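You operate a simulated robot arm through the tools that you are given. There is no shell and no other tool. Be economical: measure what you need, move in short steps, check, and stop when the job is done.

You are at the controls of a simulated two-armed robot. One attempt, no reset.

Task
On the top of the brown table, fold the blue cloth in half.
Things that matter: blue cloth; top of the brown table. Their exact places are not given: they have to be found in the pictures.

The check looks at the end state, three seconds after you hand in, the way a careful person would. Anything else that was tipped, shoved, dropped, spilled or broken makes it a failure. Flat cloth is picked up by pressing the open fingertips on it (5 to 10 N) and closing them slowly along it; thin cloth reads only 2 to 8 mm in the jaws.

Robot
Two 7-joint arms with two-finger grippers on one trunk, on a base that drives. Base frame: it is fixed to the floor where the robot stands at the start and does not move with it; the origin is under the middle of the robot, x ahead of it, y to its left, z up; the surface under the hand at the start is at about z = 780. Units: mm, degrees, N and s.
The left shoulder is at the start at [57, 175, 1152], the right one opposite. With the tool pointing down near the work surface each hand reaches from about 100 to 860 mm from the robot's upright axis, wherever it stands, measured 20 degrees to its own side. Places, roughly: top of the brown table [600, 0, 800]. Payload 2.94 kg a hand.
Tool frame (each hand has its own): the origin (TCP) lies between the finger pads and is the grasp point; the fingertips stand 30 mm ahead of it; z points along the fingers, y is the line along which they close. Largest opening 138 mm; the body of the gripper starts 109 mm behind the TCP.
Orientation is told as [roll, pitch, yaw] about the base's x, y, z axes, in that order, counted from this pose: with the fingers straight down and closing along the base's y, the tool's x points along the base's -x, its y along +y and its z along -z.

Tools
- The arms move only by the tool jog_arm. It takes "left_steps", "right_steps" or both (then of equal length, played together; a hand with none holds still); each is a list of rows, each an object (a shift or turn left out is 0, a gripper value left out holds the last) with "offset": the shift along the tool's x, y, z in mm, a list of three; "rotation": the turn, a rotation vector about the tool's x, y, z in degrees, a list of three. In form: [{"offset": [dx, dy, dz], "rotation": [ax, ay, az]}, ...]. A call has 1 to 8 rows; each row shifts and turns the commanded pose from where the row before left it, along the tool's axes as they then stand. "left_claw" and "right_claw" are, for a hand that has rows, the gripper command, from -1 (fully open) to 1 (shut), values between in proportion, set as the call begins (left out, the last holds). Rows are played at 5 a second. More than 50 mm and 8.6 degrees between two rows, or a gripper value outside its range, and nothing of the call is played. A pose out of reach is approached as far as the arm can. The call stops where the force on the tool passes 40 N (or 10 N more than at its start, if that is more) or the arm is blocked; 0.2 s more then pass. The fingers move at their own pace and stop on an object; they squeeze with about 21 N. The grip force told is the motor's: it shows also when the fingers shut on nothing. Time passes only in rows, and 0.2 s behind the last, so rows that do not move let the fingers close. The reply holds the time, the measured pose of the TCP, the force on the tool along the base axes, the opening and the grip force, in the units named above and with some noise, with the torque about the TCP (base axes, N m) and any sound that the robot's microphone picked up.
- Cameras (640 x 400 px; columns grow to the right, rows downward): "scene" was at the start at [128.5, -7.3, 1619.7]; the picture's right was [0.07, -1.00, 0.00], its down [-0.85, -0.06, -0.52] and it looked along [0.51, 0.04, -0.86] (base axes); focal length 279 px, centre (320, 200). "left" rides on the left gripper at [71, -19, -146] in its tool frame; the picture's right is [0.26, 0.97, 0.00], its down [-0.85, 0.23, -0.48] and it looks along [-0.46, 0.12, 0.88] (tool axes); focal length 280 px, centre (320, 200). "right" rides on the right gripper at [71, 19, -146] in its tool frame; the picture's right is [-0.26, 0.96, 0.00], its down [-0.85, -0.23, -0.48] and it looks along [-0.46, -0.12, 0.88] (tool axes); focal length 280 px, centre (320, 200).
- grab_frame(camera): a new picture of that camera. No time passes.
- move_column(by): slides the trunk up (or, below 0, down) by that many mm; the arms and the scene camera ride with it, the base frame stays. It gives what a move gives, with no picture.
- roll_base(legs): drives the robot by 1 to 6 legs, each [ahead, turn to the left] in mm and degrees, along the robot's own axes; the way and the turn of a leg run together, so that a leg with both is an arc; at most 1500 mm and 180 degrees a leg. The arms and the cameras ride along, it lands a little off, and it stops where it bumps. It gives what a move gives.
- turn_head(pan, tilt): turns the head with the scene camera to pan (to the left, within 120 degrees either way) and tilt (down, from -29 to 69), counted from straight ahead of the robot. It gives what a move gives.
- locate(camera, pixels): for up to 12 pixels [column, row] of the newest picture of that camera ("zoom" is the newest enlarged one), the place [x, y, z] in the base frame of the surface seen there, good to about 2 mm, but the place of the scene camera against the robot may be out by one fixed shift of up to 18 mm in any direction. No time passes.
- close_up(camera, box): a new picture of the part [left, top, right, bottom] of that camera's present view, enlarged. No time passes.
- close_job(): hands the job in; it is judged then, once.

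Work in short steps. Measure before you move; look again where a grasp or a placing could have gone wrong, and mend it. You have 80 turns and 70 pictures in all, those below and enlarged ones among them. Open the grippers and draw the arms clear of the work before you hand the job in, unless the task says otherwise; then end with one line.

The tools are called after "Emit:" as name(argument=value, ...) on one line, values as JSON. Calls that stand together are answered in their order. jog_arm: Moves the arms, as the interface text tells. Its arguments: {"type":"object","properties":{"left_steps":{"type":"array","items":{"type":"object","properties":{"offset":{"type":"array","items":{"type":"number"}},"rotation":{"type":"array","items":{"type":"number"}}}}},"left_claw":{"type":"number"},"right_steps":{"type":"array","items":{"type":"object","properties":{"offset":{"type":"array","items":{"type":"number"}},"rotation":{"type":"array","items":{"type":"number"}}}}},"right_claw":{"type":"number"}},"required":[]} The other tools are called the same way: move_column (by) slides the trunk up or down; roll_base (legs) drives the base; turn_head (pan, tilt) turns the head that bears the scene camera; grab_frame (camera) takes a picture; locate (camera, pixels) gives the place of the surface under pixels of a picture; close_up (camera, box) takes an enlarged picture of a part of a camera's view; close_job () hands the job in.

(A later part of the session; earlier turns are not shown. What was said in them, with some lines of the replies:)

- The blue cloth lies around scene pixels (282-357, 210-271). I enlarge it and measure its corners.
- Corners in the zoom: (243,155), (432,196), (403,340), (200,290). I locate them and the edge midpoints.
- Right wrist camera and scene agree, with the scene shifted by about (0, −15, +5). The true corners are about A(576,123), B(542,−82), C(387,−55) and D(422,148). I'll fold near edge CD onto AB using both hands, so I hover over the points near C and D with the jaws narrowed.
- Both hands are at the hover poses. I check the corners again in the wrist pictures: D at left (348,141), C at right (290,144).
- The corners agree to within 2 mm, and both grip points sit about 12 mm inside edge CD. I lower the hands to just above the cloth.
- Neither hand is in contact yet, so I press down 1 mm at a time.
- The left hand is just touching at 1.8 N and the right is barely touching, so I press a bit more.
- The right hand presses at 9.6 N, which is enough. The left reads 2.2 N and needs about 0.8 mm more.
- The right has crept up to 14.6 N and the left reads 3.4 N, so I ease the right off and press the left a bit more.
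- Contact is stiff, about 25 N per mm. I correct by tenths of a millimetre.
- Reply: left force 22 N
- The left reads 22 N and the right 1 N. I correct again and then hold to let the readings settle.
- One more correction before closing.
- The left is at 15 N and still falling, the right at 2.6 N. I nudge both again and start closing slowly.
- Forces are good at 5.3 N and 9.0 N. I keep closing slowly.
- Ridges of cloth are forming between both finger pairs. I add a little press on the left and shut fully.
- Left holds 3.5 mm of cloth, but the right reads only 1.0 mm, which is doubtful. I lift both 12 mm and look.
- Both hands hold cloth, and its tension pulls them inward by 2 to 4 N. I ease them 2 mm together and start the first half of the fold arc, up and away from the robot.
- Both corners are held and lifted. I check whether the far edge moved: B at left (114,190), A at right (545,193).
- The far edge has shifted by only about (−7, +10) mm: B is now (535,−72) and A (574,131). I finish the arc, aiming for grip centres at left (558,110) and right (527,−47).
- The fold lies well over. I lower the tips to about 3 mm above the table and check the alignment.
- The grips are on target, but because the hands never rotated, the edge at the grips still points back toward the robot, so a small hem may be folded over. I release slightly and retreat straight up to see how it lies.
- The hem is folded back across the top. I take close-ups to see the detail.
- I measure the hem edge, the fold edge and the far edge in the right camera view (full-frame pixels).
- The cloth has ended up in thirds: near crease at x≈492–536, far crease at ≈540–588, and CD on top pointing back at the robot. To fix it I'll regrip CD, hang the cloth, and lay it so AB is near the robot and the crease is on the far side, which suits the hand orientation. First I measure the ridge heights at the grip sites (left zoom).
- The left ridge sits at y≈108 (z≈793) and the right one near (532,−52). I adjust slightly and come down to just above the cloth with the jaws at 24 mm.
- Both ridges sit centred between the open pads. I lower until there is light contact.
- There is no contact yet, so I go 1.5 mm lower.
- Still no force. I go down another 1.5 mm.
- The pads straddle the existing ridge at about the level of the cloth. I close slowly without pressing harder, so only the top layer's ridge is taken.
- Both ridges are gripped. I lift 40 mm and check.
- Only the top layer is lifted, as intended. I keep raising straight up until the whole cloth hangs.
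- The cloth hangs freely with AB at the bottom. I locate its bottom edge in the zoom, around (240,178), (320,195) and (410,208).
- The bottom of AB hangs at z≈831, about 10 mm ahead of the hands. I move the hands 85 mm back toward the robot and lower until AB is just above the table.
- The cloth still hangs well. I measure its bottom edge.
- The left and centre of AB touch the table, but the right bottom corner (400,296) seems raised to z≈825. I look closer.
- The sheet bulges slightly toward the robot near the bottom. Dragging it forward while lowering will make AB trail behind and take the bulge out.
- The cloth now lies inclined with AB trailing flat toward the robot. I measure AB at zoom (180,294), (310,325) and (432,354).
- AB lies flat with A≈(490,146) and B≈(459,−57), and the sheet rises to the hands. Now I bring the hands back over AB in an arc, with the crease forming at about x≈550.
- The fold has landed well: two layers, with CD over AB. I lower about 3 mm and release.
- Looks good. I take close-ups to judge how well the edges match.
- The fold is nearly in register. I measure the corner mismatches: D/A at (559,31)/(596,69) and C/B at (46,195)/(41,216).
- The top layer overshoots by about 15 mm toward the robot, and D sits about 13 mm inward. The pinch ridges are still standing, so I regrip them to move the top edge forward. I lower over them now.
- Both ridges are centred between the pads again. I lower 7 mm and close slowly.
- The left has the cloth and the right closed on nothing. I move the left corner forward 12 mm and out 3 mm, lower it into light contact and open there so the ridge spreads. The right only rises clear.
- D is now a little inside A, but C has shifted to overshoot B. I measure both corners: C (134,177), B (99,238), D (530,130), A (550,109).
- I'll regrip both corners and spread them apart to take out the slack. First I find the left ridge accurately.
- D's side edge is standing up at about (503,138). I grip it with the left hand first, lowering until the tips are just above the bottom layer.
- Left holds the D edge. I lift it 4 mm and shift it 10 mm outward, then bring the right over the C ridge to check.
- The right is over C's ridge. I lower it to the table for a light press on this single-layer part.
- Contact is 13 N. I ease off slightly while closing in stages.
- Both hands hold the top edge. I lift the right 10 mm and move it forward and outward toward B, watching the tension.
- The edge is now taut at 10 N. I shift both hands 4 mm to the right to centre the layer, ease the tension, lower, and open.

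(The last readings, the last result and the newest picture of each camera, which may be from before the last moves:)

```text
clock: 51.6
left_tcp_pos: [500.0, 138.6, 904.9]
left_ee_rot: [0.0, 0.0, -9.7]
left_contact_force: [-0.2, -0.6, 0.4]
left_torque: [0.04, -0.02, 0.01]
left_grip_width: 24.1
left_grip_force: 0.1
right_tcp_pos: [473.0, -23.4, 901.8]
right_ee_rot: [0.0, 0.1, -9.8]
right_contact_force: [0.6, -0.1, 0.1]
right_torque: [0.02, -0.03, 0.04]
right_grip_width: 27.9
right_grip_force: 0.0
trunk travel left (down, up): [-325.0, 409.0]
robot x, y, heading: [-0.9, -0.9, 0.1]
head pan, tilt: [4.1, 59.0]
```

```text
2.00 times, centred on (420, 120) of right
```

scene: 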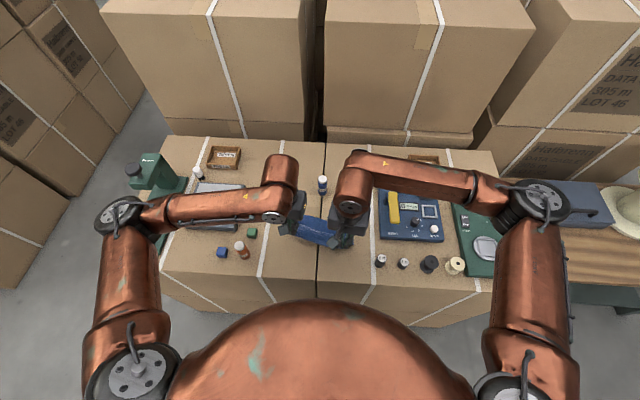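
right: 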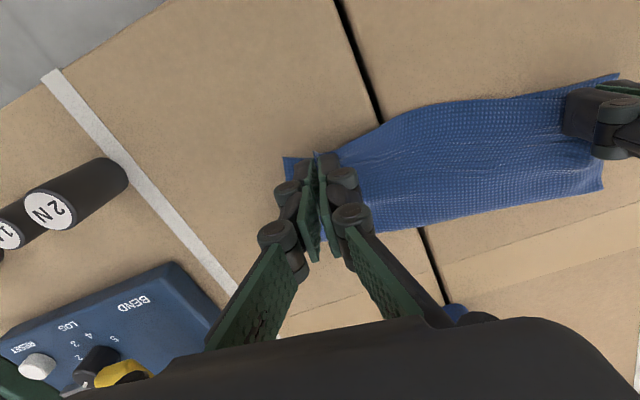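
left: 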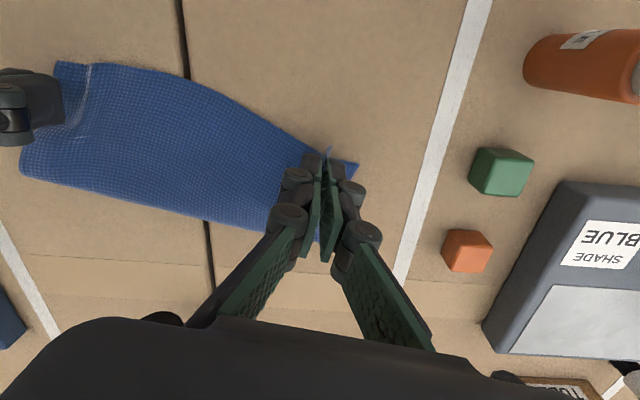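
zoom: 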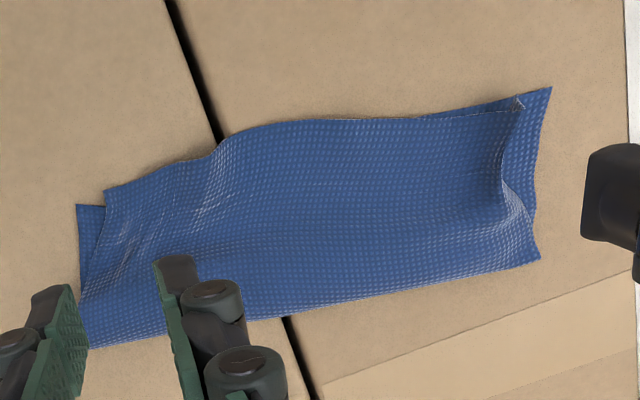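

The edges now match within about 10–15 mm, in two clean layers. I withdraw both arms up and outward and take a final look.

Emit:
jog_arm(left_steps=[{"offset": [0, 0, -40]}, {"offset": [0, 35, -20]}, {"offset": [0, 40, 0]}, {"offset": [0, 40, 0]}, {"offset": [0, 30, 0]}], right_steps=[{"offset": [0, 0, -40]}, {"offset": [0, -35, -20]}, {"offset": [0, -40, 0]}, {"offset": [0, -40, 0]}, {"offset": [0, -30, 0]}], left_claw=0, right_claw=0)

Emit:
grab_frame(camera="scene")

Emit:
close_up(camera="scene", box=[270, 190, 370, 255])

```text
clock: 52.8
left_tcp_pos: [522.8, 282.6, 963.8]
left_ee_rot: [0.1, 0.0, -9.8]
left_contact_force: [-0.6, -0.5, -0.5]
left_torque: [-0.03, -0.02, -0.02]
left_grip_width: 69.0
left_grip_force: 0.2
right_tcp_pos: [447.4, -166.0, 961.6]
right_ee_rot: [-0.1, 0.0, -9.8]
right_contact_force: [0.4, -0.2, 0.3]
right_torque: [0.0, -0.01, 0.0]
right_grip_width: 69.0
right_grip_force: 0.1
trunk travel left (down, up): [-325.0, 409.0]
robot x, y, heading: [2.2, -0.7, 0.1]
head pan, tilt: [4.1, 59.0]
```

```text
10 pictures are left
```

scene: 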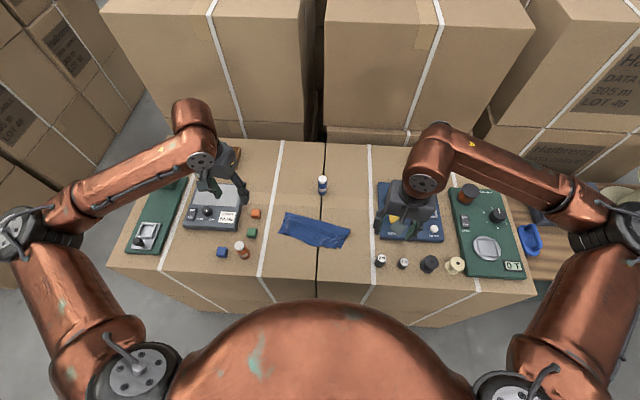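

```text
6.15 times, centred on (320, 222) of scene
```

zoom: 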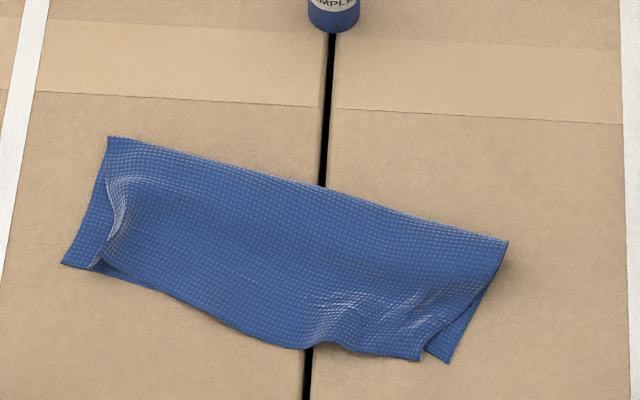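

The cloth lies folded in half in two layers. The other items stand where they were, and the arms are clear with the grippers open, so I hand in.

Emit:
close_job()

```text
The job is handed in.
```

The blue cloth is folded in half on the brown table, with its edges within about 15 mm of each other and a few small wrinkles at the corners; in the final picture nothing else looks moved.
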